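You operate a simulated robot arm through the tools that you are given. There is no shell and no other tool. Be economical: measure what you need, move in short steps, check, and stop when the job is done.

You run a simulated robot arm. Do the job below in one go: nothing can be reset, and whatever is moved stays where it is left.

TASK
Wind the solder reel full and lift it off the winder.
Fine: turn the dial back to EMPTY first, then up to FULL; stand the reel beside the winder; dial back to EMPTY.
Where things are to end (x, y in the base frame): solder reel within 60 mm of [630, 170].

It is judged by the outcome, as a careful person would: the job done as asked, and still so three seconds after it is handed in. It fails if anything else is knocked over, pushed out of place, dropped, spilled or broken.

THE ROBOT
A 5-joint arm with a three-finger gripper, fixed in place. Base frame: the origin is at the foot of the arm, x ahead of it, y to its left, z up; the work surface is at about z = 780. Lengths are in mm, angles in degrees, forces in N, time in s.
With the tool pointing down near the work surface it reaches from about 320 to 660 mm from the base axis. Its first joint turns from -166.0 to 166.0 degrees. The tool tilts only in the upright plane through the base axis and itself; it spins freely about its own axis. Payload 1.37 kg.
The tool frame sits at the grasp point between the pads (the TCP): z along the fingers, y along the line on which they close. The tips reach 16 mm beyond it. Largest opening 101 mm; the body of the gripper starts 82 mm behind the TCP.
Orientation is told as [roll, pitch, yaw] about the base's x, y, z axes, in that order, counted from this pose: with the fingers straight down and closing along the base's y, the tool's x points along the base's -x, its y along +y and its z along -z.

THE INTERFACE
- The arm moves only by the tool nudge_tool. Its argument "targets" is one flat list of numbers, 7 for each row, row after row: the finger opening in mm, from 0 to 101, then the shift along the tool's x, y, z in mm, then the turn, a rotation vector about the tool's x, y, z in rad. In form: [claw, x, y, z, ax, ay, az, claw, x, y, z, ax, ay, az, ...]. A call has 1 to 12 rows; each row is the pose to reach, as a shift and turn from the pose commanded when the call began, along the tool's axes at that moment. Rows are played at 5 a second. More than 50 mm and 8.6 degrees between two rows, or a gripper value outside its range, and nothing of the call is played. Where a pose cannot be reached the arm comes as near as it can. A force on the tool above 40 N (or 10 N above the force at the start of the call, whichever is more), or a blocked arm, ends the call early, and 0.2 s more pass. Each finger travels about 45 mm/s and halts on what it meets, pressing with about 20 N; the grip force reading is that of the motor and also rises with nothing between the fingers. The clock runs only during rows and for 0.2 s after the last one: add rows that repeat a pose to give the fingers time. It gives the time, the measured TCP pose, the force on the tool (base axes), the opening and the grip force at its end, in the units of the frame above (readings bear some noise), with the torque about the TCP (base axes, N m) and any sound that the robot's microphone picked up.
- Cameras (640 x 400 px; columns grow to the right, rows downward): "scene" is fixed at [220, 498.4, 1539.3]; the picture's right is [-0.77, -0.63, 0.00], its down [-0.40, 0.49, -0.77] and it looks along [0.49, -0.60, -0.64] (base axes); focal length 344 px, centre (320, 200). "wrist" rides on the gripper at [72, 20, -104] in the tool frame; the picture's right is [-0.26, 0.96, 0.00], its down [-0.76, -0.21, -0.62] and it looks along [-0.60, -0.16, 0.78] (tool axes); focal length 265 px, centre (320, 200). There is no depth. A picture from a camera that has moved, and an enlarged one, comes with that camera's place and axes in the base frame and with its lens.
- get_image(camera): a new picture of that camera. The clock stands still meanwhile.
- move_column(by): slides the trunk up (or, below 0, down) by that many mm; the arm rides with it, the base frame stays. It gives what a move gives, with no picture.
- close_up(camera, box): a new picture of the part [left, top, right, bottom] of that camera's present view, enlarged. The clock stands still meanwhile.
- hand_in(): hands the job in; it is judged then, once.

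Work in short steps. Places have to be worked out from the pictures, the camera data and where the tool is seen: move nearer, look again, correct. Check each grasp and each placing, and mend what went wrong. You have 120 turns and 68 pictures in all, those below and enlarged ones among them. Open the gripper and draw the arm clear of the work before you hand the job in, unless the task says otherwise; then end with one line.

The tools are called after ">>>" as name(argument=value, ...) on one line, values as JSON. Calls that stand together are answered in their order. nudge_tool: Moves the arm, as the interface text tells. Its arguments: {"type":"object","properties":{"targets":{"type":"array"}},"required":["targets"]} The other tools are called the same way: move_column (by) slides the trunk up or down; get_image (camera) takes a picture; close_up (camera, box) takes an enlarged picture of a part of a camera's view; hand_in () hands the job in.

At the start:

```text
t: 0.0
ee_pos: [414.6, -52.1, 1115.8]
ee_rot: [0.1, 0.0, 0.1]
ft_force: [-0.2, -0.4, 0.4]
torque: [0.0, -0.01, 0.04]
width: 100.7
gripper_force: 0.0
trunk travel left (down, up): [-525.0, 65.0]
```

scene: 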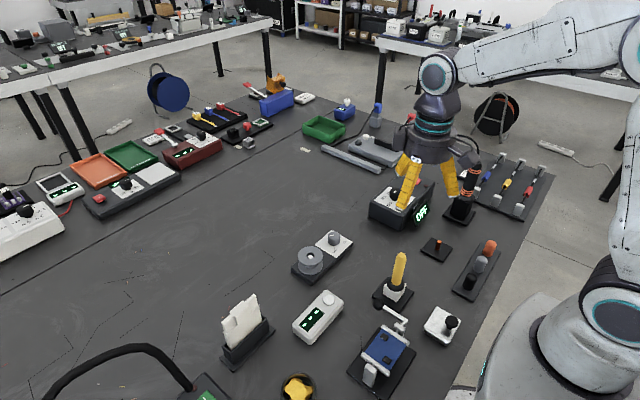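
wrist: 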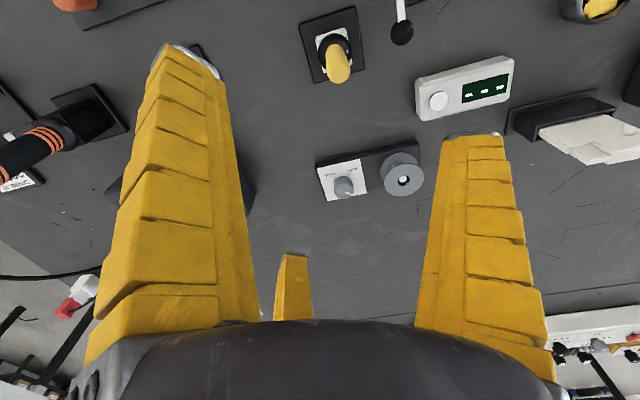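

The winder seems to be the black base with a grey reel and a white dial panel near scene (322,255). I'll enlarge it in both cameras.

>>> close_up(camera="scene", box=[270, 215, 370, 290])

>>> close_up(camera="wrist", box=[300, 130, 440, 215])

```text
5.33 times, centred on (320, 252) of scene
camera zoom: at [220.0, 498.4, 1539.3], right [-0.77, -0.63, 0.0], down [-0.4, 0.49, -0.77], along [0.49, -0.6, -0.64], focal length 1836 px, centre (320, -80)
```

zoom: 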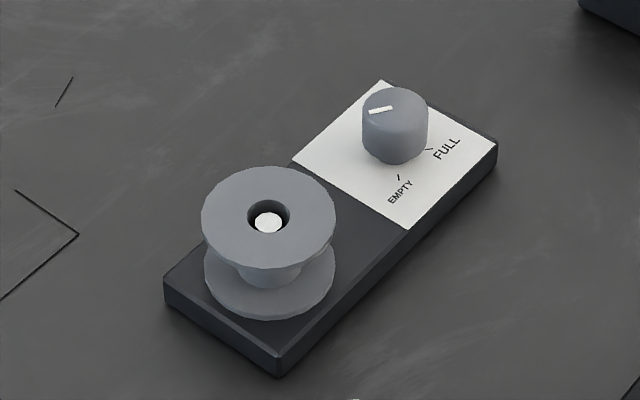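

```text
4.57 times, centred on (370, 172) of wrist
camera zoom: at [342.3, -32.5, 1219.7], right [0.26, 0.96, 0.0], down [0.76, -0.21, 0.62], along [0.6, -0.16, -0.78], focal length 1213 px, centre (91, 326)
```

zoom: 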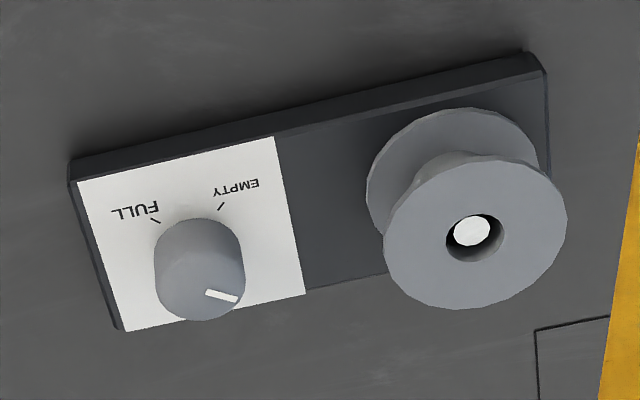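

From both views: the reel is near (628, 41), top z≈840. The dial is near (628, -65), top z≈835, with its pointer at about 54° from base +x, EMPTY near 130° and FULL near -134° (clockwise through +x). I'll move above the dial at z≈930.

>>> nudge_tool(targets=[100, -36, -2, 31, 0, 0, 0, 90, -71, -4, 62, 0, 0, 0, 80, -107, -6, 93, 0, 0, 0, 70, -142, -9, 124, 0, 0, 0, 70, -178, -11, 155, 0, 0, 0, 70, -213, -13, 186, 0, 0, 0, 70, -213, -13, 186, 0, 0, 0])

>>> get_image(camera="wrist")

>>> close_up(camera="scene", box=[270, 175, 400, 275])

```text
t: 1.6
ee_pos: [628.0, -63.9, 929.3]
ee_rot: [0.0, -0.1, -0.1]
ft_force: [-0.1, 0.1, -1.0]
torque: [-0.01, -0.01, 0.01]
width: 72.9
gripper_force: 2.1
trunk travel left (down, up): [-525.0, 65.0]
```

```text
63 pictures are left
camera wrist: at [555.9, -45.4, 1034.0], right [0.26, 0.96, 0.0], down [0.76, -0.21, 0.62], along [0.6, -0.16, -0.78], focal length 265 px, centre (320, 200)
```

wrist: 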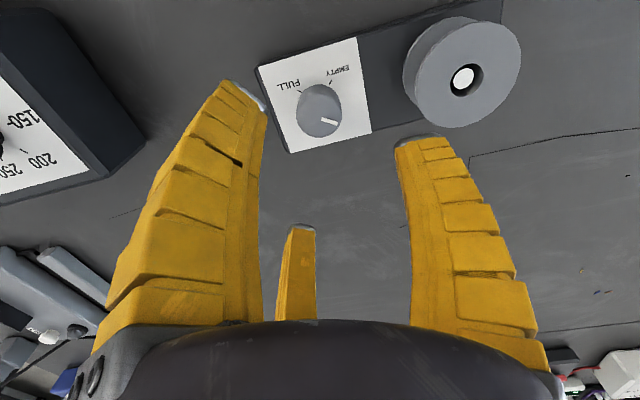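

```text
4.00 times, centred on (335, 225) of scene
camera zoom: at [220.0, 498.4, 1539.3], right [-0.77, -0.63, 0.0], down [-0.4, 0.49, -0.77], along [0.49, -0.6, -0.64], focal length 1377 px, centre (260, 100)
```

zoom: 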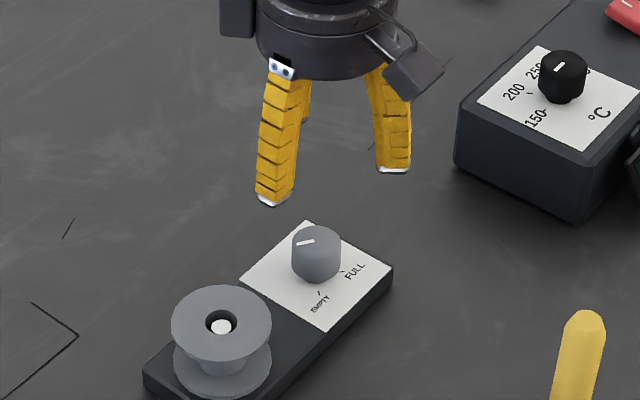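

The tool sits over the dial, and the picture re-places the dial at (628.5, -66). Picture also suggests three jaws 120° apart, which suits the round knob. I descend to z≈824 with an opening of 62.

>>> nudge_tool(targets=[62, 0, -1.5, 35, 0, 0, 0, 62, 0, -1.5, 70, 0, 0, 0, 62, 0, -1.5, 95, 0, 0, 0, 62, 0, -1.5, 105, 0, 0, 0])

>>> get_image(camera="wrist")

>>> close_up(camera="scene", box=[270, 175, 400, 275])

```text
t: 2.6
ee_pos: [628.1, -66.3, 823.6]
ee_rot: [0.1, -0.1, 0.0]
ft_force: [-0.6, -0.1, -1.3]
torque: [0.02, 0.02, -0.01]
width: 65.5
gripper_force: 2.4
trunk travel left (down, up): [-525.0, 65.0]
```

```text
61 pictures are left
camera wrist: at [555.6, -47.5, 929.0], right [0.26, 0.96, 0.0], down [0.76, -0.21, 0.62], along [0.6, -0.16, -0.78], focal length 265 px, centre (320, 200)
```

wrist: 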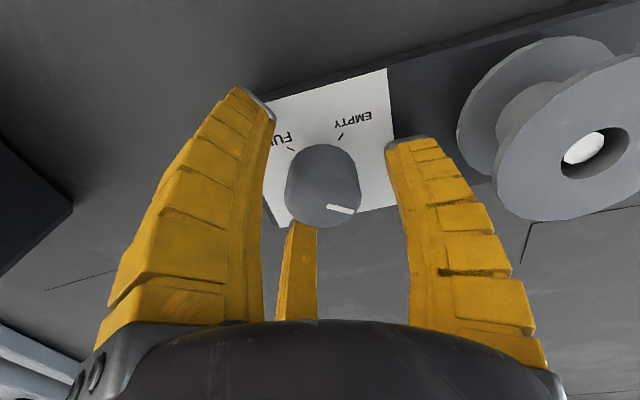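

```text
4.00 times, centred on (335, 225) of scene
camera zoom: at [220.0, 498.4, 1539.3], right [-0.77, -0.63, 0.0], down [-0.4, 0.49, -0.77], along [0.49, -0.6, -0.64], focal length 1377 px, centre (260, 100)
```

zoom: 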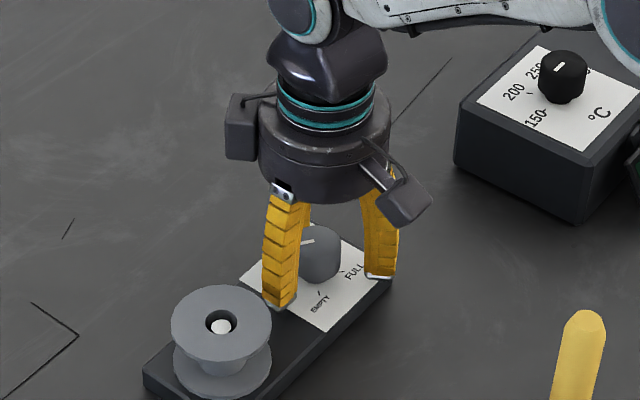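

No contact, and the knob is between the jaws. I close on it.

>>> nudge_tool(targets=[45, 0, 0, 0, 0, 0, 0, 28, 0, 0, 0, 0, 0, 0, 28, 0, 0, 0, 0, 0, 0, 28, 0, 0, 0, 0, 0, 0])

>>> get_image(camera="wrist")

```text
t: 3.6
ee_pos: [627.3, -66.2, 826.2]
ee_rot: [0.0, -0.1, 0.0]
ft_force: [0.9, 1.2, 6.5]
torque: [-0.02, 0.21, 0.01]
width: 32.2
gripper_force: 28.6
trunk travel left (down, up): [-525.0, 65.0]
```

```text
59 pictures are left
camera wrist: at [555.7, -47.4, 930.4], right [0.26, 0.96, 0.0], down [0.75, -0.21, 0.62], along [0.6, -0.16, -0.78], focal length 265 px, centre (320, 200)
```

wrist: 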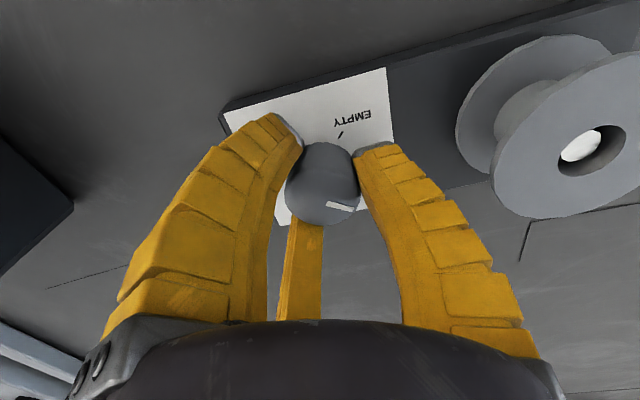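

Gripped at 32 mm. The slight upward force suggests the tips touch the panel, so I ease up 3 mm and turn counter-clockwise 40° toward EMPTY.

>>> nudge_tool(targets=[28, 0, 0, -3, 0, 0, 0, 28, 0, 0, -3, 0, 0, -0.14, 28, 0, 0, -3, 0, 0, -0.28, 28, 0, 0, -3, 0, 0, -0.42, 28, 0, 0, -3, 0, 0, -0.56, 28, 0, 0, -3, 0, 0, -0.7])

>>> get_image(camera="wrist")

>>> close_up(camera="scene", box=[270, 200, 366, 275])

```text
t: 5.0
ee_pos: [629.1, -66.5, 825.7]
ee_rot: [0.1, 0.0, 40.1]
ft_force: [10.1, -4.0, -6.5]
torque: [-0.01, 0.05, -0.05]
width: 30.3
gripper_force: 28.3
trunk travel left (down, up): [-525.0, 65.0]
```

```text
58 pictures are left
camera wrist: at [561.2, -99.3, 931.2], right [-0.42, 0.91, 0.0], down [0.71, 0.33, 0.62], along [0.56, 0.26, -0.78], focal length 265 px, centre (320, 200)
```

wrist: 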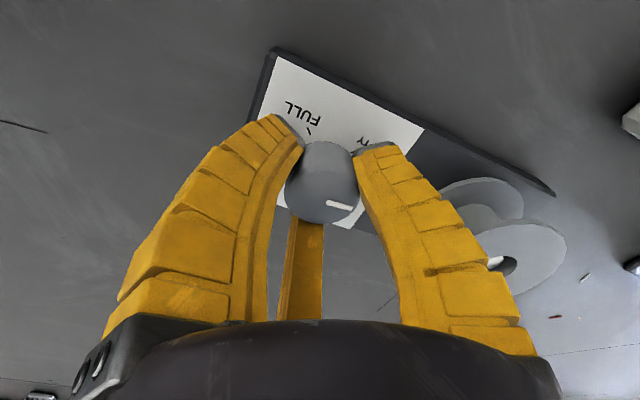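

```text
5.33 times, centred on (318, 238) of scene
camera zoom: at [220.0, 498.4, 1539.3], right [-0.77, -0.63, 0.0], down [-0.4, 0.49, -0.77], along [0.49, -0.6, -0.64], focal length 1836 px, centre (331, 0)
```

zoom: 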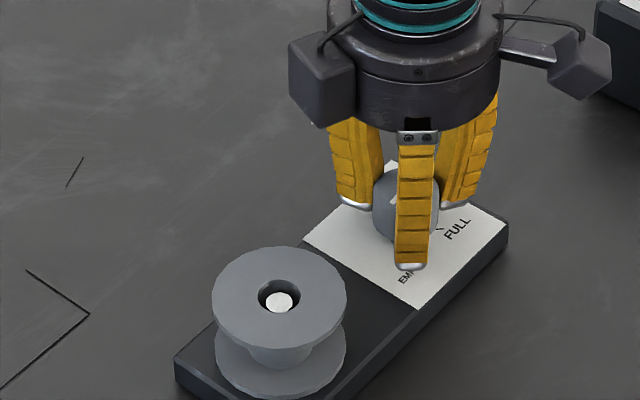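

The pointer turned with the grip and the winder didn't move. I continue 30° further.

>>> nudge_tool(targets=[28, 0, 0, 0, 0, 0, -0.14, 28, 0, 0, 0, 0, 0, -0.28, 28, 0, 0, 0, 0, 0, -0.42, 28, 0, 0, 0, 0, 0, -0.52])

>>> get_image(camera="wrist")

>>> close_up(camera="scene", box=[312, 213, 360, 250])

```text
t: 6.0
ee_pos: [630.3, -66.3, 826.4]
ee_rot: [-0.1, 0.0, 69.9]
ft_force: [15.2, -6.3, -2.3]
torque: [-0.05, 0.04, -0.06]
width: 30.3
gripper_force: 28.2
trunk travel left (down, up): [-525.0, 65.0]
```

```text
56 pictures are left
camera wrist: at [586.1, -128.6, 931.1], right [-0.82, 0.58, 0.0], down [0.45, 0.64, 0.62], along [0.36, 0.51, -0.78], focal length 265 px, centre (320, 200)
```

wrist: 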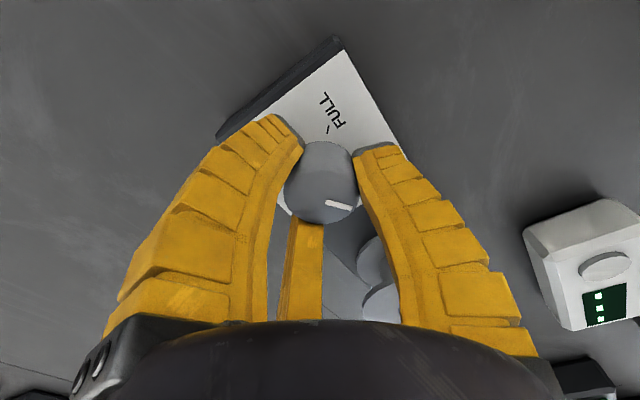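

```text
10.81 times, centred on (336, 232) of scene
camera zoom: at [220.0, 498.4, 1539.3], right [-0.77, -0.63, 0.0], down [-0.4, 0.49, -0.77], along [0.49, -0.6, -0.64], focal length 3721 px, centre (147, -140)
```

zoom: 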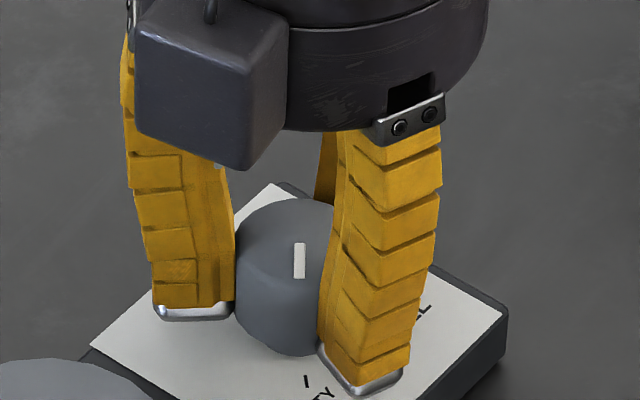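

The pointer now reads about 127° and the EMPTY tick about 132–135°. I turn 6° more and watch for a stop.

>>> nudge_tool(targets=[28, 0, 0, 0, 0, 0, -0.05, 28, 0, 0, 0, 0, 0, -0.1, 28, 0, 0, 0, 0, 0, -0.1])

>>> close_up(camera="scene", box=[312, 213, 360, 250])

>>> close_up(camera="wrist", box=[260, 80, 400, 240])

```text
t: 6.8
ee_pos: [630.1, -65.9, 826.4]
ee_rot: [-0.1, 0.0, 75.7]
ft_force: [15.7, -5.6, -0.8]
torque: [-0.02, -0.07, 0.01]
width: 30.2
gripper_force: 27.9
trunk travel left (down, up): [-525.0, 65.0]
```

```text
10.81 times, centred on (336, 232) of scene
camera zoom: at [220.0, 498.4, 1539.3], right [-0.77, -0.63, 0.0], down [-0.4, 0.49, -0.77], along [0.49, -0.6, -0.64], focal length 3721 px, centre (147, -140)
```

zoom: 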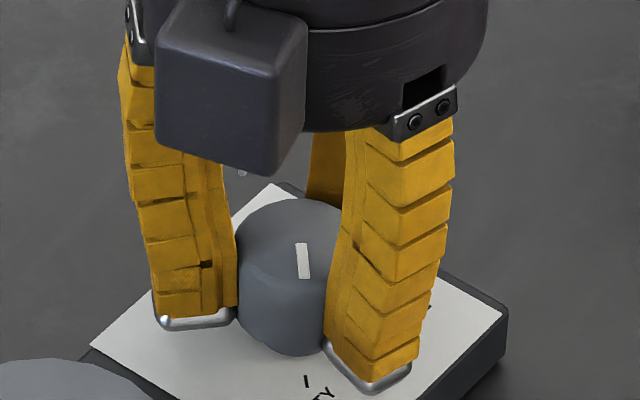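

```text
2.50 times, centred on (330, 160) of wrist
camera zoom: at [592.3, -132.4, 931.1], right [-0.87, 0.5, 0.0], down [0.39, 0.68, 0.62], along [0.31, 0.54, -0.78], focal length 664 px, centre (295, 300)
```

zoom: 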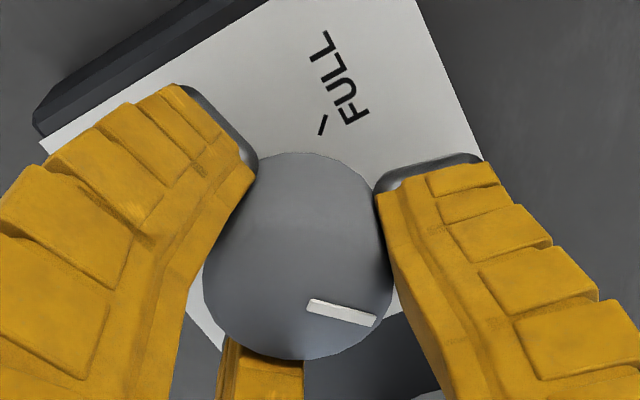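

>>> close_up(camera="scene", box=[327, 228, 345, 251])

```text
16.00 times, centred on (336, 240) of scene
camera zoom: at [220.0, 498.4, 1539.3], right [-0.77, -0.63, 0.0], down [-0.4, 0.49, -0.77], along [0.49, -0.6, -0.64], focal length 5507 px, centre (64, -432)
```

zoom: 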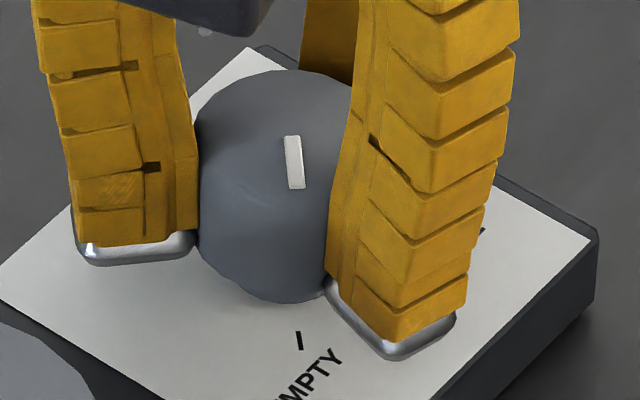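

The pointer is within about 3° of the EMPTY tick. I add 3° and dwell, then read the pointer again.

>>> nudge_tool(targets=[28, 0, 0, 0, 0, 0, -0.05, 28, 0, 0, 0, 0, 0, -0.05, 28, 0, 0, 0, 0, 0, -0.05])

>>> close_up(camera="scene", box=[327, 228, 345, 251])

```text
t: 7.6
ee_pos: [630.6, -66.1, 826.5]
ee_rot: [-0.2, -0.1, 78.5]
ft_force: [15.2, -5.2, 1.6]
torque: [-0.17, -0.12, -0.05]
width: 29.9
gripper_force: 28.3
trunk travel left (down, up): [-525.0, 65.0]
```

```text
16.00 times, centred on (336, 240) of scene
camera zoom: at [220.0, 498.4, 1539.3], right [-0.77, -0.63, 0.0], down [-0.4, 0.49, -0.77], along [0.49, -0.6, -0.64], focal length 5507 px, centre (64, -432)
```

zoom: 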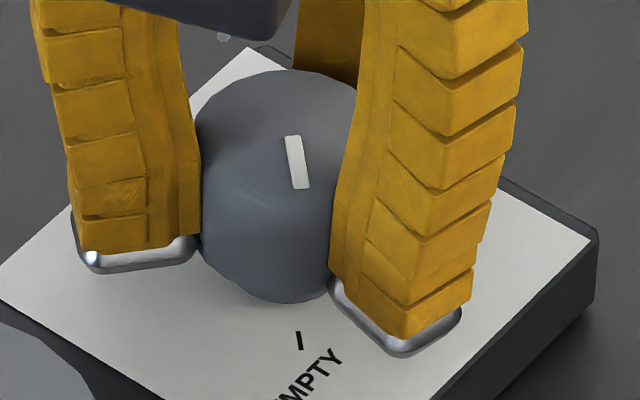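

The pointer lines up with EMPTY at gripper yaw ≈78.5°. FULL should be about 270° clockwise. I turn 89° clockwise, shifting 2 mm in +x to relieve the side force.

>>> nudge_tool(targets=[28, -0.4, -2, 0, 0, 0, 0, 28, -0.4, -2, 0, 0, 0, 0.14, 28, -0.4, -2, 0, 0, 0, 0.28, 28, -0.4, -2, 0, 0, 0, 0.42, 28, -0.4, -2, 0, 0, 0, 0.56, 28, -0.4, -2, 0, 0, 0, 0.7, 28, -0.4, -2, 0, 0, 0, 0.84, 28, -0.4, -2, 0, 0, 0, 0.98, 28, -0.4, -2, 0, 0, 0, 1.12, 28, -0.4, -2, 0, 0, 0, 1.26, 28, -0.4, -2, 0, 0, 0, 1.4, 28, -0.4, -2, 0, 0, 0, 1.54])

>>> get_image(camera="scene")

>>> close_up(camera="wrist", box=[240, 60, 420, 240])

```text
t: 10.2
ee_pos: [630.0, -65.2, 826.3]
ee_rot: [0.0, 0.0, -9.9]
ft_force: [-1.5, 1.0, -0.6]
torque: [-0.03, 0.02, 0.0]
width: 32.7
gripper_force: 5.1
trunk travel left (down, up): [-525.0, 65.0]
```

```text
50 pictures are left
```

scene: 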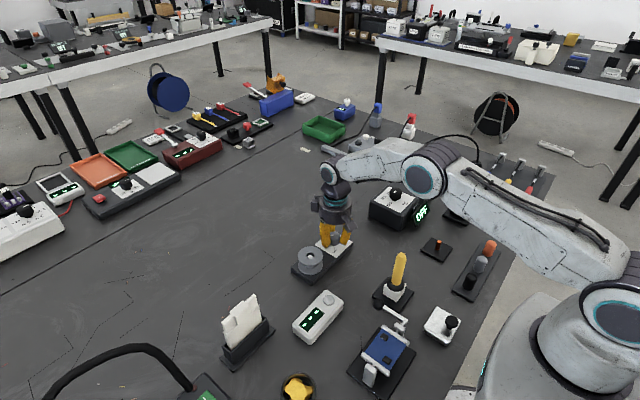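

```text
2.22 times, centred on (330, 150) of wrist
camera zoom: at [562.0, -34.6, 931.5], right [0.43, 0.9, 0.0], down [0.71, -0.33, 0.62], along [0.56, -0.26, -0.78], focal length 590 px, centre (298, 311)
```

zoom: 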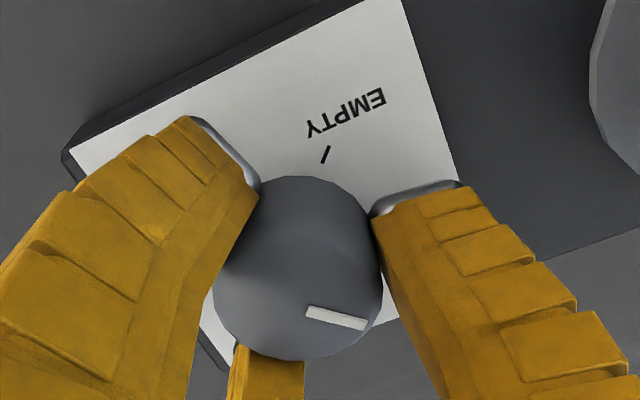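

The pointer followed the gripper by 88°, but grip force has dropped. I command a tighter 24 mm and turn another 90°.

>>> nudge_tool(targets=[22, 0, 0, 0, 0, 0, 0, 22, 0, 0, 0, 0, 0, 0.14, 22, 0, 0, 0, 0, 0, 0.28, 22, 0, 0, 0, 0, 0, 0.42, 22, 0, 0, 0, 0, 0, 0.56, 22, 0, 0, 0, 0, 0, 0.7, 22, 0, 0, 0, 0, 0, 0.84, 22, 0, 0, 0, 0, 0, 0.98, 22, 0, 0, 0, 0, 0, 1.12, 22, 0, 0, 0, 0, 0, 1.26, 22, 0, 0, 0, 0, 0, 1.4, 22, 0, 0, 0, 0, 0, 1.54])

>>> close_up(camera="wrist", box=[240, 60, 420, 240])

```text
t: 12.8
ee_pos: [629.6, -64.7, 828.4]
ee_rot: [0.1, 0.0, -98.3]
ft_force: [3.4, 1.0, 15.7]
torque: [0.05, 0.03, 0.01]
width: 31.8
gripper_force: 27.9
trunk travel left (down, up): [-525.0, 65.0]
```

```text
2.22 times, centred on (330, 150) of wrist
camera zoom: at [659.0, 1.8, 932.7], right [0.92, -0.4, 0.0], down [-0.31, -0.72, 0.62], along [-0.25, -0.57, -0.78], focal length 590 px, centre (298, 311)
```

zoom: 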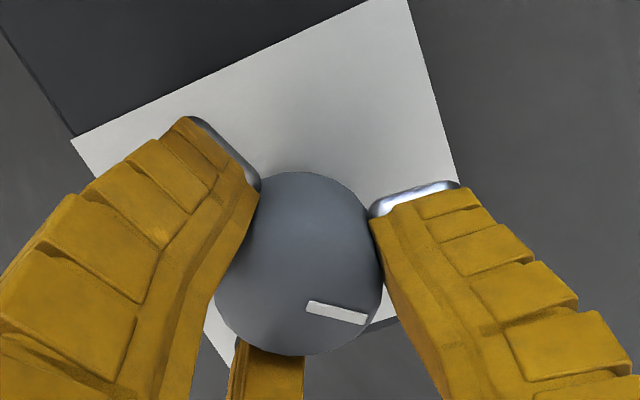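

Still tracking, now at yaw -98°. There is 15 N of upward force, so I raise 3 mm and turn 80° more.

>>> nudge_tool(targets=[22, 0, 0, -3, 0, 0, 0, 22, 0, 0, -3, 0, 0, 0.14, 22, 0, 0, -3, 0, 0, 0.28, 22, 0, 0, -3, 0, 0, 0.42, 22, 0, 0, -3, 0, 0, 0.56, 22, 0, 0, -3, 0, 0, 0.7, 22, 0, 0, -3, 0, 0, 0.84, 22, 0, 0, -3, 0, 0, 0.98, 22, 0, 0, -3, 0, 0, 1.12, 22, 0, 0, -3, 0, 0, 1.26, 22, 0, 0, -3, 0, 0, 1.4])

>>> close_up(camera="wrist", box=[240, 60, 420, 240])

>>> close_up(camera="scene", box=[327, 228, 345, 251])

```text
t: 15.2
ee_pos: [630.4, -66.0, 828.0]
ee_rot: [0.1, -0.2, -178.4]
ft_force: [-2.5, 3.2, -9.1]
torque: [0.16, 0.12, 0.03]
width: 27.2
gripper_force: 27.5
trunk travel left (down, up): [-525.0, 65.0]
```

```text
2.22 times, centred on (330, 150) of wrist
camera zoom: at [702.2, -84.2, 933.7], right [-0.24, -0.97, 0.0], down [-0.76, 0.19, 0.62], along [-0.61, 0.15, -0.78], focal length 590 px, centre (298, 311)
```

zoom: 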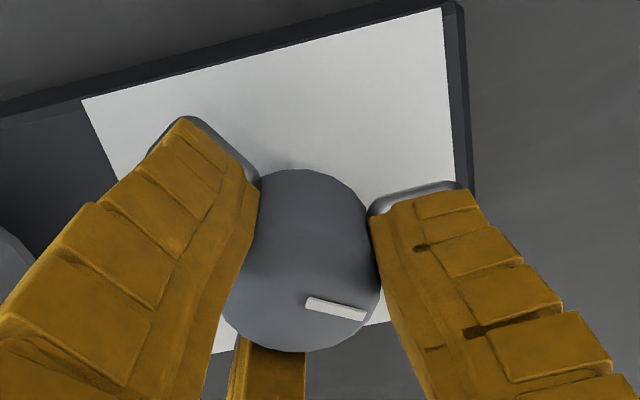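

```text
16.00 times, centred on (336, 240) of scene
camera zoom: at [220.0, 498.4, 1539.3], right [-0.77, -0.63, 0.0], down [-0.4, 0.49, -0.77], along [0.49, -0.6, -0.64], focal length 5507 px, centre (64, -432)
```

zoom: 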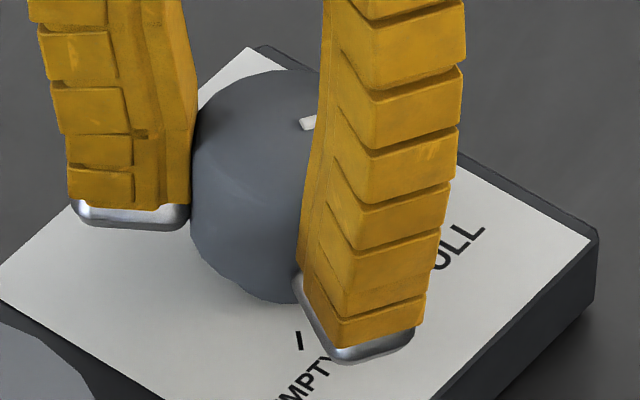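

The pointer still tracks. It should need about 12° more, so I turn 11°.

>>> nudge_tool(targets=[22, 0, 0, 1, 0, 0, 0.1, 22, 0, 0, 1, 0, 0, 0.19, 22, 0, 0, 1, 0, 0, 0.19])

>>> close_up(camera="wrist", box=[240, 60, 420, 240])

>>> close_up(camera="scene", box=[327, 228, 345, 251])

```text
t: 15.5
ee_pos: [629.9, -65.5, 829.4]
ee_rot: [0.0, -0.3, -179.0]
ft_force: [3.9, 21.3, -3.0]
torque: [0.47, -0.02, -0.02]
width: 28.4
gripper_force: 28.4
out of reach, approached as far as the arm can: row 1
trunk travel left (down, up): [-525.0, 65.0]
stopped in row 1: the force on the tool passed its limit at 46 N (the readings are from after the stop); the commanded pose is now the measured one
```

```text
2.22 times, centred on (330, 150) of wrist
camera zoom: at [702.0, -85.4, 933.8], right [-0.25, -0.97, 0.0], down [-0.76, 0.2, 0.62], along [-0.6, 0.15, -0.78], focal length 590 px, centre (298, 311)
```

zoom: 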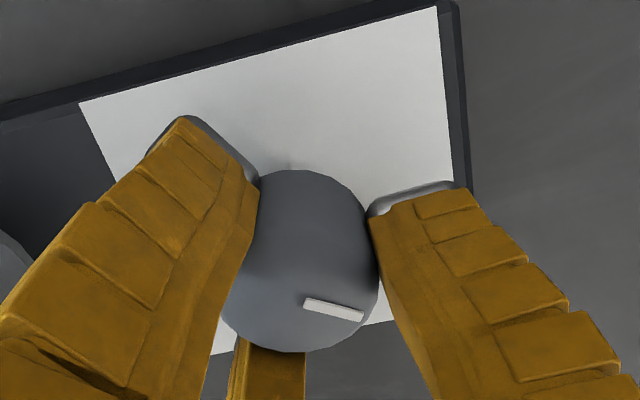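

```text
16.00 times, centred on (336, 240) of scene
camera zoom: at [220.0, 498.4, 1539.3], right [-0.77, -0.63, 0.0], down [-0.4, 0.49, -0.77], along [0.49, -0.6, -0.64], focal length 5507 px, centre (64, -432)
```

zoom: 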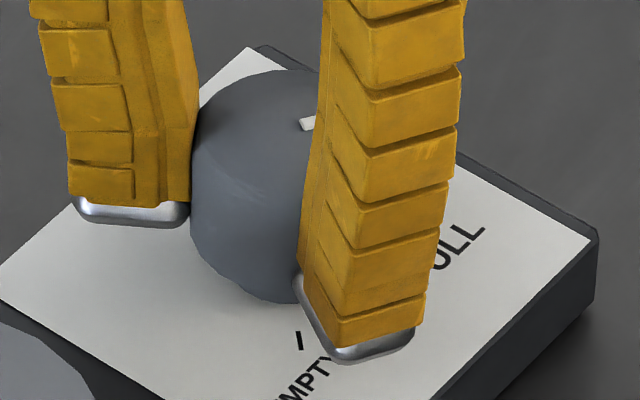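

The wrist spin reached its limit at about -180°. I open, rise 60 mm and spin back 100° for a fresh grip, then look at the pointer.

>>> nudge_tool(targets=[45, 0, 0, 0, 0, 0, 0, 62, 0, 0, 0, 0, 0, 0, 66, 0, 0, -1, 0, 0, 0, 66, 0, 0, -30, 0, 0, 0, 66, 0, 0, -60, 0, 0, -0.14, 66, 0, 0, -60, 0, 0, -0.28, 66, 0, 0, -60, 0, 0, -0.42, 66, 0, 0, -60, 0, 0, -0.56, 66, 0, 0, -60, 0, 0, -0.7, 66, 0, 0, -60, 0, 0, -0.84, 66, 0, 0, -60, 0, 0, -0.98, 66, 0, 0, -60, 0, 0, -1.12])

>>> close_up(camera="wrist", box=[240, 60, 420, 240])

>>> close_up(camera="scene", box=[327, 228, 345, 251])

```text
t: 18.1
ee_pos: [628.7, -71.0, 888.7]
ee_rot: [-0.2, 0.0, -115.1]
ft_force: [-0.1, -0.2, 0.4]
torque: [0.04, -0.01, -0.04]
width: 68.9
gripper_force: 2.4
trunk travel left (down, up): [-525.0, 65.0]
```

```text
2.22 times, centred on (330, 150) of wrist
camera zoom: at [677.2, -14.6, 994.3], right [0.76, -0.65, 0.0], down [-0.51, -0.6, 0.62], along [-0.4, -0.47, -0.78], focal length 590 px, centre (298, 311)
```

zoom: 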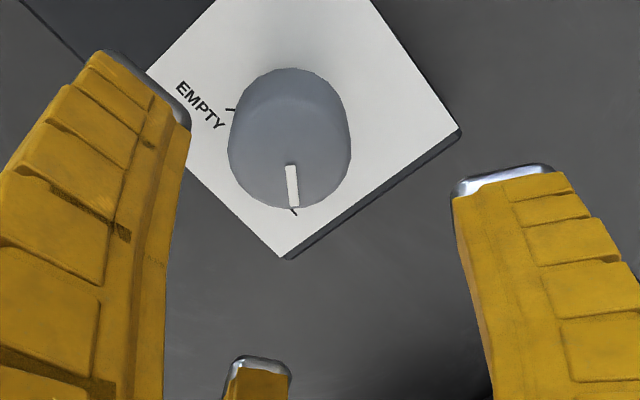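

```text
16.00 times, centred on (336, 240) of scene
camera zoom: at [220.0, 498.4, 1539.3], right [-0.77, -0.63, 0.0], down [-0.4, 0.49, -0.77], along [0.49, -0.6, -0.64], focal length 5507 px, centre (64, -432)
```

zoom: 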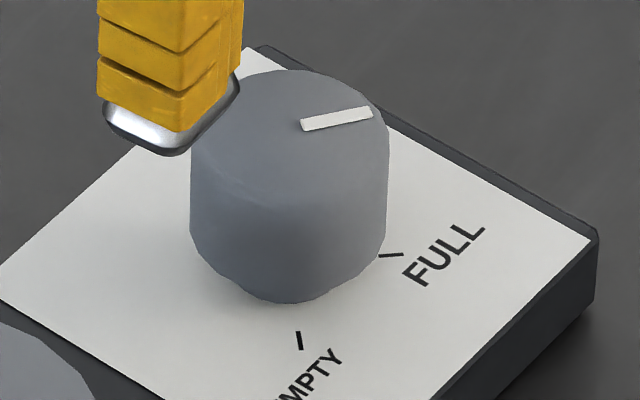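

The pointer needs about 15° more clockwise to FULL. The tool drifted to y=-71, so I recentre and descend with the jaws open.

>>> nudge_tool(targets=[66, 5, -1.4, 0, 0, 0, 0, 66, 5, -1.4, 20, 0, 0, 0, 66, 5, -1.4, 45, 0, 0, 0, 62, 5, -1.4, 61, 0, 0, 0, 45, 5, -1.4, 61, 0, 0, 0, 26, 5, -1.4, 61, 0, 0, 0, 24, 5, -1.4, 60, 0, 0, 0, 24, 5, -1.4, 60, 0, 0, 0])

>>> close_up(camera="wrist", box=[240, 60, 420, 240])

```text
t: 19.9
ee_pos: [628.8, -64.4, 831.4]
ee_rot: [-0.1, 0.0, -115.2]
ft_force: [-0.3, -0.1, 4.2]
torque: [0.09, 0.33, 0.0]
width: 29.3
gripper_force: 28.0
trunk travel left (down, up): [-525.0, 65.0]
```

```text
2.22 times, centred on (330, 150) of wrist
camera zoom: at [678.1, -9.5, 935.9], right [0.76, -0.65, 0.0], down [-0.51, -0.6, 0.62], along [-0.41, -0.47, -0.78], focal length 590 px, centre (298, 311)
```

zoom: 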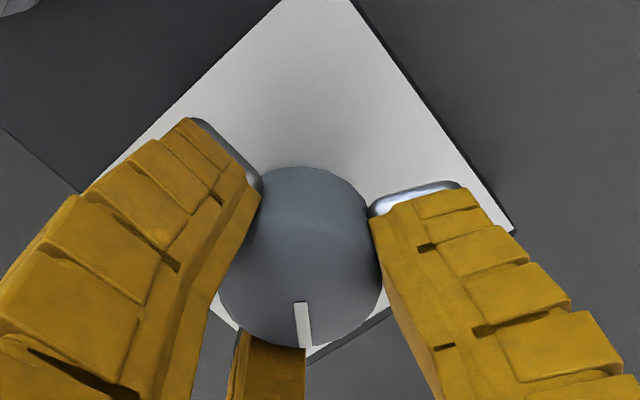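

Gripped at 29 mm. I turn clockwise 14.5°.

>>> nudge_tool(targets=[24, 0, 0, -1, 0, 0, 0.09, 24, 0, 0, -1, 0, 0, 0.18, 24, 0, 0, -1, 0, 0, 0.25, 24, 0, 0, -1, 0, 0, 0.25])

>>> close_up(camera="scene", box=[327, 228, 345, 251])

>>> close_up(camera="wrist", box=[240, 60, 420, 240])

```text
t: 20.9
ee_pos: [630.0, -64.7, 831.4]
ee_rot: [0.1, 0.0, -129.6]
ft_force: [1.0, 2.1, 3.7]
torque: [0.07, -0.03, 0.54]
width: 28.1
gripper_force: 28.6
trunk travel left (down, up): [-525.0, 65.0]
```

```text
16.00 times, centred on (336, 240) of scene
camera zoom: at [220.0, 498.4, 1539.3], right [-0.77, -0.63, 0.0], down [-0.4, 0.49, -0.77], along [0.49, -0.6, -0.64], focal length 5507 px, centre (64, -432)
```

zoom: 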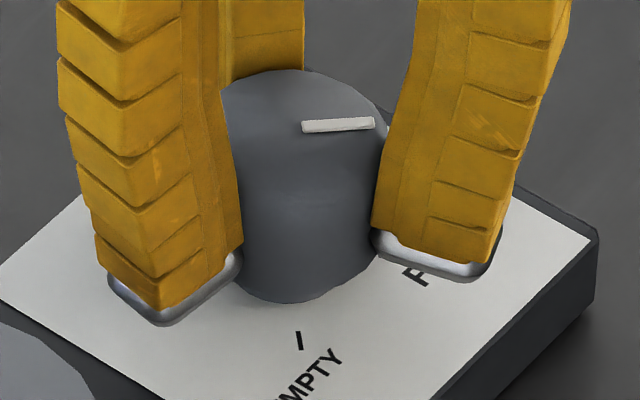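

```text
2.22 times, centred on (330, 150) of wrist
camera zoom: at [690.7, -23.1, 936.0], right [0.57, -0.82, 0.0], down [-0.64, -0.45, 0.62], along [-0.51, -0.36, -0.78], focal length 590 px, centre (298, 311)
```

zoom: 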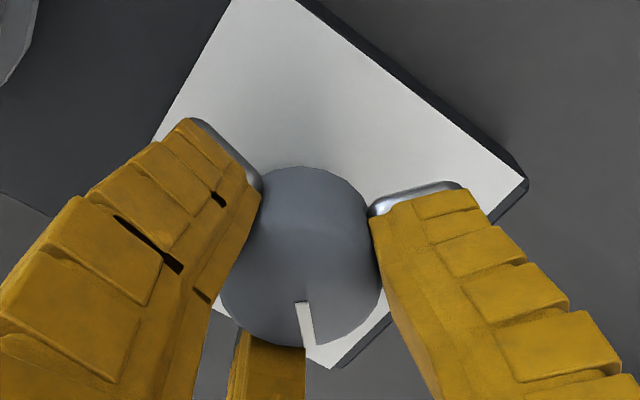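

The pointer lags a little and torque rose to 0.54 N m, possibly an end stop. It looks about 3–5° short of the FULL tick, so I press 6° more with a firmer grip.

>>> nudge_tool(targets=[15, 0, 0, 0, 0, 0, 0, 15, 0, 0, 0, 0, 0, 0.06, 15, 0, 0, 0, 0, 0, 0.11, 15, 0, 0, 0, 0, 0, 0.11])

>>> close_up(camera="scene", box=[327, 228, 345, 251])

```text
t: 21.9
ee_pos: [630.1, -63.8, 831.3]
ee_rot: [0.0, 0.0, -135.9]
ft_force: [3.4, 4.3, 4.3]
torque: [0.06, 0.03, 0.52]
width: 28.0
gripper_force: 27.8
trunk travel left (down, up): [-525.0, 65.0]
```

```text
16.00 times, centred on (336, 240) of scene
camera zoom: at [220.0, 498.4, 1539.3], right [-0.77, -0.63, 0.0], down [-0.4, 0.49, -0.77], along [0.49, -0.6, -0.64], focal length 5507 px, centre (64, -432)
```

zoom: 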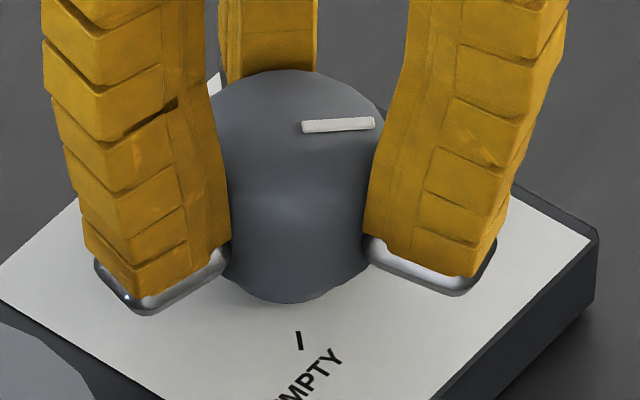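

The pointer didn't move further while torque held, so the dial is at its FULL stop. I open, rise and look at the reel.

>>> nudge_tool(targets=[28, 0, 0, 0, 0, 0, -0.05, 45, 0, 0, 0, 0, 0, -0.05, 62, 0, 0, 0, 0, 0, -0.05, 66, 0, 0, -1, 0, 0, -0.05, 70, 0, 0, -30, 0, 0, -0.05, 80, 0, 0, -70, 0, 0, -0.05, 90, 0, 0, -100, 0, 0, -0.05])

>>> close_up(camera="scene", box=[285, 215, 365, 285])

>>> get_image(camera="wrist")

```text
t: 23.5
ee_pos: [629.0, -65.5, 931.3]
ee_rot: [-0.1, -0.1, -133.0]
ft_force: [-0.3, 0.8, -0.3]
torque: [0.01, -0.01, -0.01]
width: 91.1
gripper_force: 0.9
trunk travel left (down, up): [-525.0, 65.0]
```

```text
5.71 times, centred on (325, 250) of scene
camera zoom: at [220.0, 498.4, 1539.3], right [-0.77, -0.63, 0.0], down [-0.4, 0.49, -0.77], along [0.49, -0.6, -0.64], focal length 1967 px, centre (291, -86)
```

zoom: 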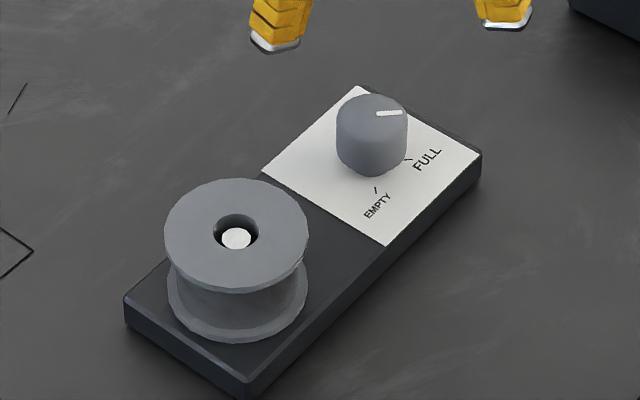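

```text
36 pictures are left
camera wrist: at [692.2, -28.0, 1035.7], right [0.52, -0.85, 0.0], down [-0.67, -0.41, 0.62], along [-0.53, -0.33, -0.78], focal length 265 px, centre (320, 200)
```

wrist: 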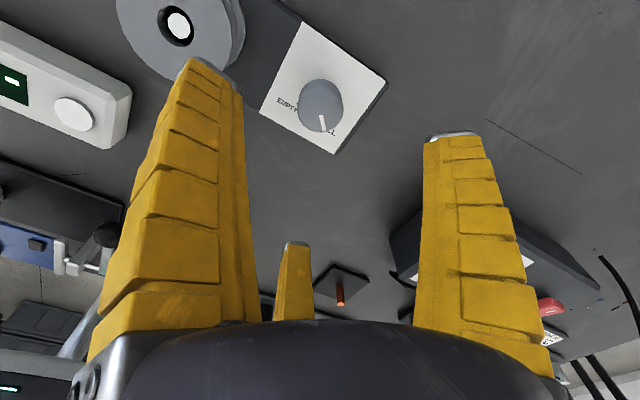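

The reel's core is visibly full now. I move over the reel at about (628.5, 38.5) with the jaws wide open, keeping this yaw for the later dial turn.

>>> nudge_tool(targets=[101, 25, -24, 0, 0, 0, 0, 101, 50, -48, 0, 0, 0, 0, 101, 75.7, -71.3, 0, 0, 0, 0, 101, 75.7, -71.3, 0, 0, 0, 0])

>>> get_image(camera="wrist")

>>> close_up(camera="scene", box=[265, 180, 385, 285])

```text
t: 24.5
ee_pos: [629.7, 36.7, 931.6]
ee_rot: [0.0, -0.1, -133.1]
ft_force: [-0.5, -0.3, -0.9]
torque: [0.01, 0.01, -0.06]
width: 100.8
gripper_force: 0.1
trunk travel left (down, up): [-525.0, 65.0]
```

```text
35 pictures are left
camera wrist: at [692.9, 75.7, 1035.6], right [0.52, -0.85, 0.0], down [-0.67, -0.41, 0.62], along [-0.53, -0.33, -0.78], focal length 265 px, centre (320, 200)
```

wrist: 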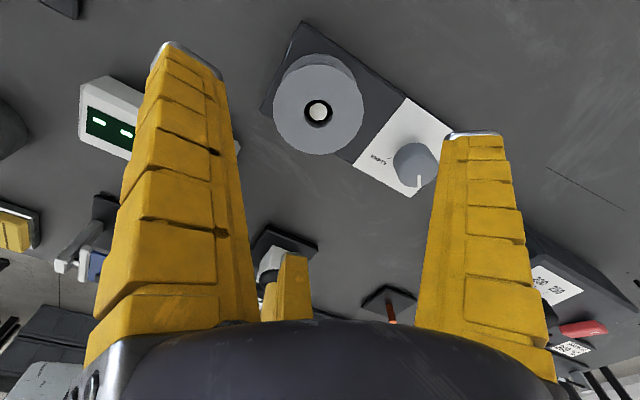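

```text
3.81 times, centred on (325, 232) of scene
camera zoom: at [220.0, 498.4, 1539.3], right [-0.77, -0.63, 0.0], down [-0.4, 0.49, -0.77], along [0.49, -0.6, -0.64], focal length 1311 px, centre (301, 76)
```

zoom: 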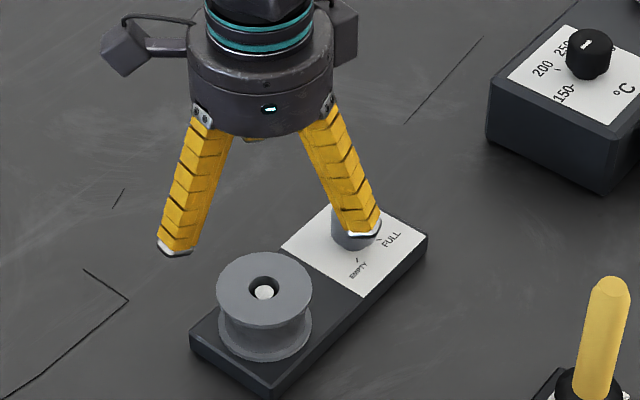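

Estimated reel centre is (631, 38.5). I correct by about 2 mm, descend to z≈880 and look again.

>>> nudge_tool(targets=[101, 2.2, -0.3, 25, 0, 0, 0, 101, 2.2, -0.3, 51, 0, 0, 0, 101, 2.2, -0.3, 51, 0, 0, 0])

>>> get_image(camera="wrist")

>>> close_up(camera="scene", box=[280, 200, 376, 275])

```text
t: 25.3
ee_pos: [631.2, 41.1, 879.8]
ee_rot: [-0.2, -0.1, -132.9]
ft_force: [0.5, -0.6, 0.1]
torque: [-0.04, 0.0, -0.02]
width: 100.5
gripper_force: 0.1
trunk travel left (down, up): [-525.0, 65.0]
```

```text
33 pictures are left
camera wrist: at [694.3, 78.9, 984.5], right [0.52, -0.85, 0.0], down [-0.67, -0.41, 0.62], along [-0.53, -0.33, -0.78], focal length 265 px, centre (320, 200)
```

wrist: 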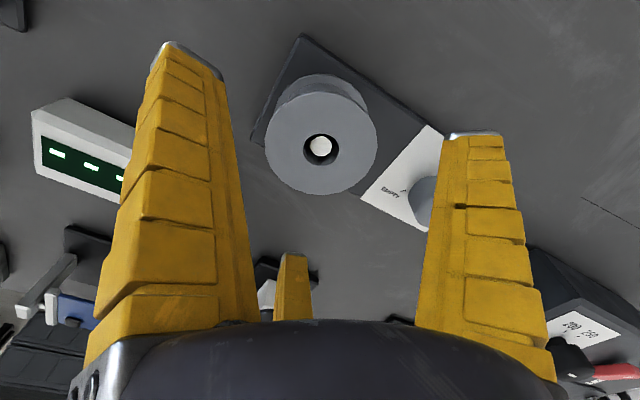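

```text
5.33 times, centred on (328, 238) of scene
camera zoom: at [220.0, 498.4, 1539.3], right [-0.77, -0.63, 0.0], down [-0.4, 0.49, -0.77], along [0.49, -0.6, -0.64], focal length 1836 px, centre (277, 0)
```

zoom: 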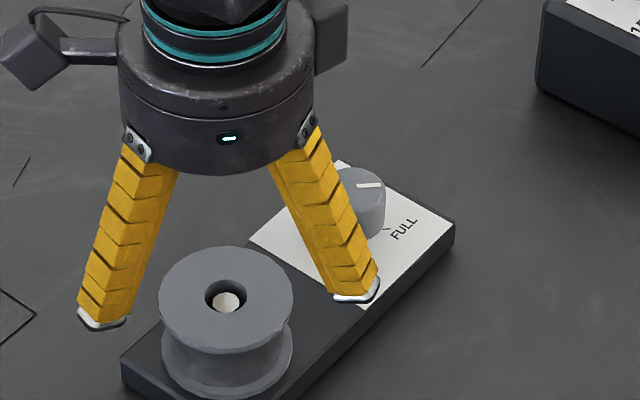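

Reel centre is about (631, 38.5), so I correct y by -2.5, descend to z≈827 and close.

>>> nudge_tool(targets=[101, -1.8, 1.7, 0, 0, 0, 0, 101, -1.8, 1.7, 25, 0, 0, 0, 101, -1.8, 1.7, 45, 0, 0, 0, 101, -1.8, 1.7, 53, 0, 0, 0])

>>> nudge_tool(targets=[85, 0, 0, 0, 0, 0, 0, 70, 0, 0, 0, 0, 0, 0, 58, 0, 0, 0, 0, 0, 0, 58, 0, 0, 0, 0, 0, 0, 58, 0, 0, 0, 0, 0, 0])

>>> close_up(camera="scene", box=[280, 200, 376, 285])

>>> get_image(camera="wrist")

```text
t: 26.3
ee_pos: [631.4, 38.6, 826.5]
ee_rot: [-0.1, 0.0, -133.0]
ft_force: [-0.4, 0.1, -0.2]
torque: [-0.03, 0.01, 0.0]
width: 100.7
gripper_force: 0.1
trunk travel left (down, up): [-525.0, 65.0]
```

```text
t: 27.5
ee_pos: [630.2, 38.7, 826.3]
ee_rot: [0.0, -0.1, -133.0]
ft_force: [0.2, 0.3, -0.8]
torque: [0.03, -0.06, 0.04]
width: 68.1
gripper_force: 20.5
trunk travel left (down, up): [-525.0, 65.0]
```

```text
4.71 times, centred on (328, 242) of scene
camera zoom: at [220.0, 498.4, 1539.3], right [-0.77, -0.63, 0.0], down [-0.4, 0.49, -0.77], along [0.49, -0.6, -0.64], focal length 1620 px, centre (282, 0)
```

zoom: 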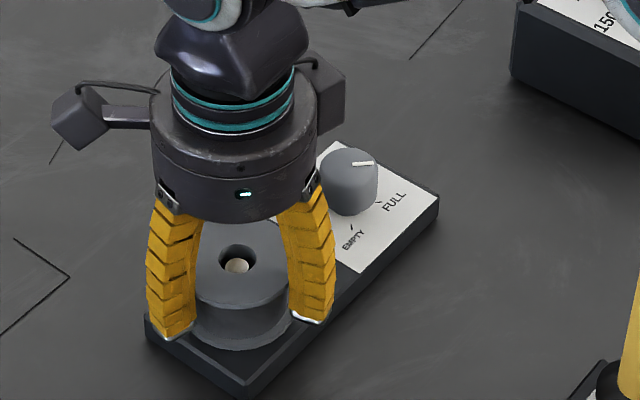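

```text
30 pictures are left
camera wrist: at [694.4, 75.9, 931.6], right [0.52, -0.85, 0.0], down [-0.67, -0.41, 0.62], along [-0.53, -0.33, -0.78], focal length 265 px, centre (320, 200)
```

wrist: 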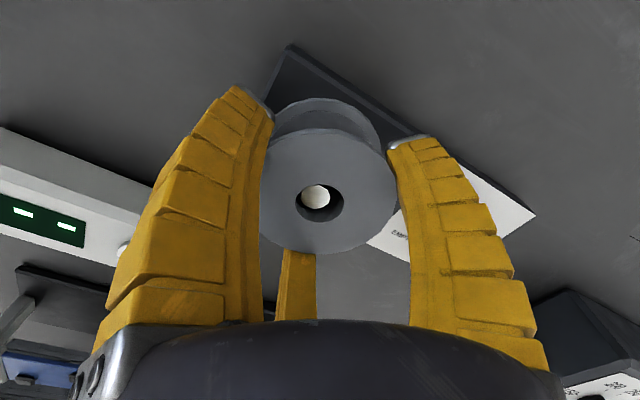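

The reel is firmly held at 68 mm and centred. I lift straight up slowly, 20 mm first and then more.

>>> nudge_tool(targets=[58, 0, 0, -8, 0, 0, 0, 58, 0, 0, -20, 0, 0, 0, 58, 0, 0, -35, 0, 0, 0, 58, 0, 0, -55, 0, 0, 0, 58, 0, 0, -75, 0, 0, 0])

>>> close_up(camera="scene", box=[264, 175, 376, 285])

```text
t: 28.7
ee_pos: [631.5, 39.2, 900.1]
ee_rot: [-0.1, -0.1, -133.0]
ft_force: [-0.5, 0.4, -0.8]
torque: [-0.03, -0.01, 0.03]
width: 68.4
gripper_force: 20.5
trunk travel left (down, up): [-525.0, 65.0]
```

```text
3.64 times, centred on (320, 230) of scene
camera zoom: at [220.0, 498.4, 1539.3], right [-0.77, -0.63, 0.0], down [-0.4, 0.49, -0.77], along [0.49, -0.6, -0.64], focal length 1252 px, centre (320, 91)
```

zoom: 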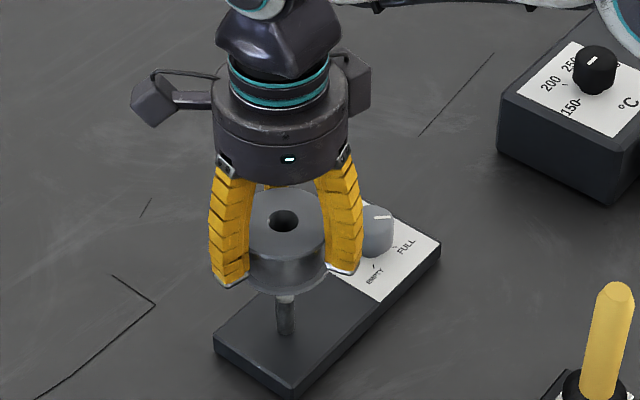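

The reel is clear of the pin. I carry it to about (618, 160) at this height and look.

>>> nudge_tool(targets=[58, 20, -23, 0, 0, 0, 0, 58, 40, -46, 0, 0, 0, 0, 58, 60, -69, 0, 0, 0, 0, 58, 79.6, -92, 0, 0, 0, 0, 58, 79.6, -92, 0, 0, 0, 0])

>>> get_image(camera="scene")

>>> get_image(camera="wrist")

```text
t: 29.9
ee_pos: [616.0, 159.9, 900.9]
ee_rot: [-0.1, 0.0, -133.2]
ft_force: [0.6, 0.9, -1.1]
torque: [0.01, 0.01, -0.01]
width: 68.0
gripper_force: 19.6
trunk travel left (down, up): [-525.0, 65.0]
```

```text
28 pictures are left
```

scene: 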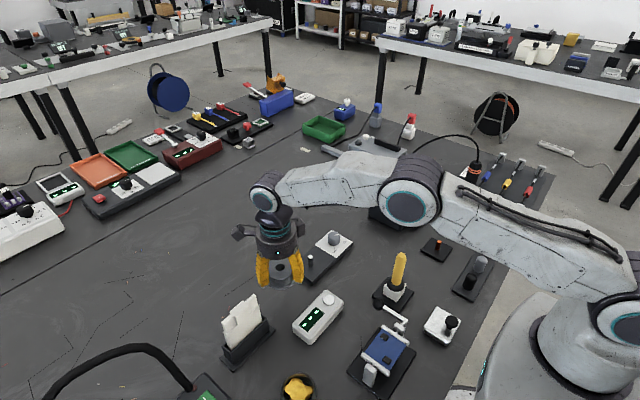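

```text
27 pictures are left
camera wrist: at [680.2, 198.1, 1006.1], right [0.52, -0.85, 0.0], down [-0.67, -0.41, 0.62], along [-0.53, -0.33, -0.78], focal length 265 px, centre (320, 200)
```

wrist: 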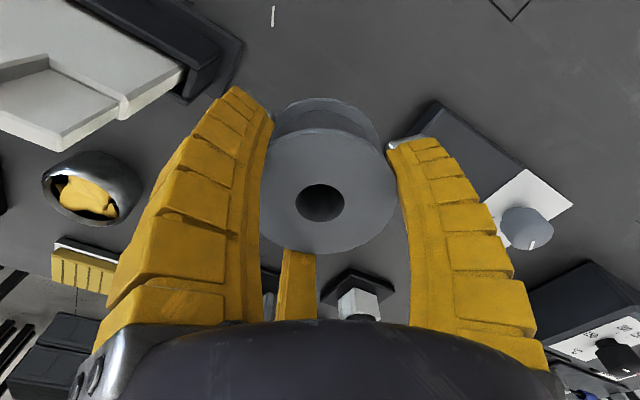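

A holder's edge lies near y≈228, so I shift the release spot to about (620, 145), clear of it and of the winder's end at y≈82. Then I descend to z≈815.

>>> nudge_tool(targets=[58, -8.2, 13.2, 0, 0, 0, 0, 58, -8.2, 13.2, 30, 0, 0, 0, 58, -8.2, 13.2, 60, 0, 0, 0, 58, -8.2, 13.2, 80, 0, 0, 0, 58, -8.2, 13.2, 86, 0, 0, 0])

>>> close_up(camera="scene", box=[210, 195, 340, 325])

```text
t: 31.1
ee_pos: [621.7, 144.5, 815.4]
ee_rot: [-0.1, -0.1, -133.0]
ft_force: [-0.4, -0.1, -1.2]
torque: [-0.03, 0.03, -0.03]
width: 68.1
gripper_force: 20.6
trunk travel left (down, up): [-525.0, 65.0]
```

```text
3.08 times, centred on (275, 260) of scene
camera zoom: at [220.0, 498.4, 1539.3], right [-0.77, -0.63, 0.0], down [-0.4, 0.49, -0.77], along [0.49, -0.6, -0.64], focal length 1059 px, centre (458, 15)
```

zoom: 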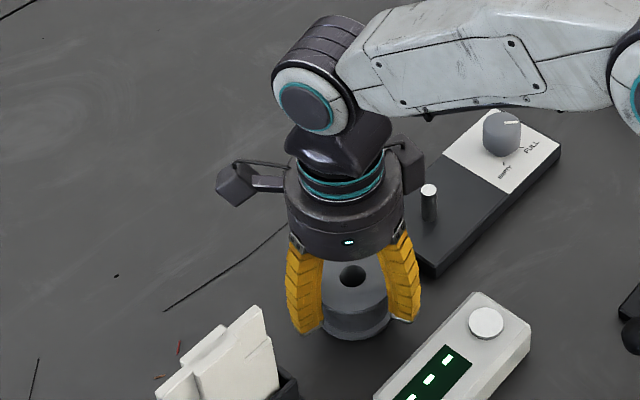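

Nothing has touched yet. I lower in small steps until contact.

>>> nudge_tool(targets=[58, 0, 0, 2, 0, 0, 0, 58, 0, 0, 4, 0, 0, 0, 58, 0, 0, 6, 0, 0, 0])

```text
t: 31.9
ee_pos: [622.0, 144.3, 808.7]
ee_rot: [0.0, -0.1, -133.0]
ft_force: [-0.2, 0.7, -1.1]
torque: [-0.03, -0.02, -0.01]
width: 68.3
gripper_force: 20.6
trunk travel left (down, up): [-525.0, 65.0]
```

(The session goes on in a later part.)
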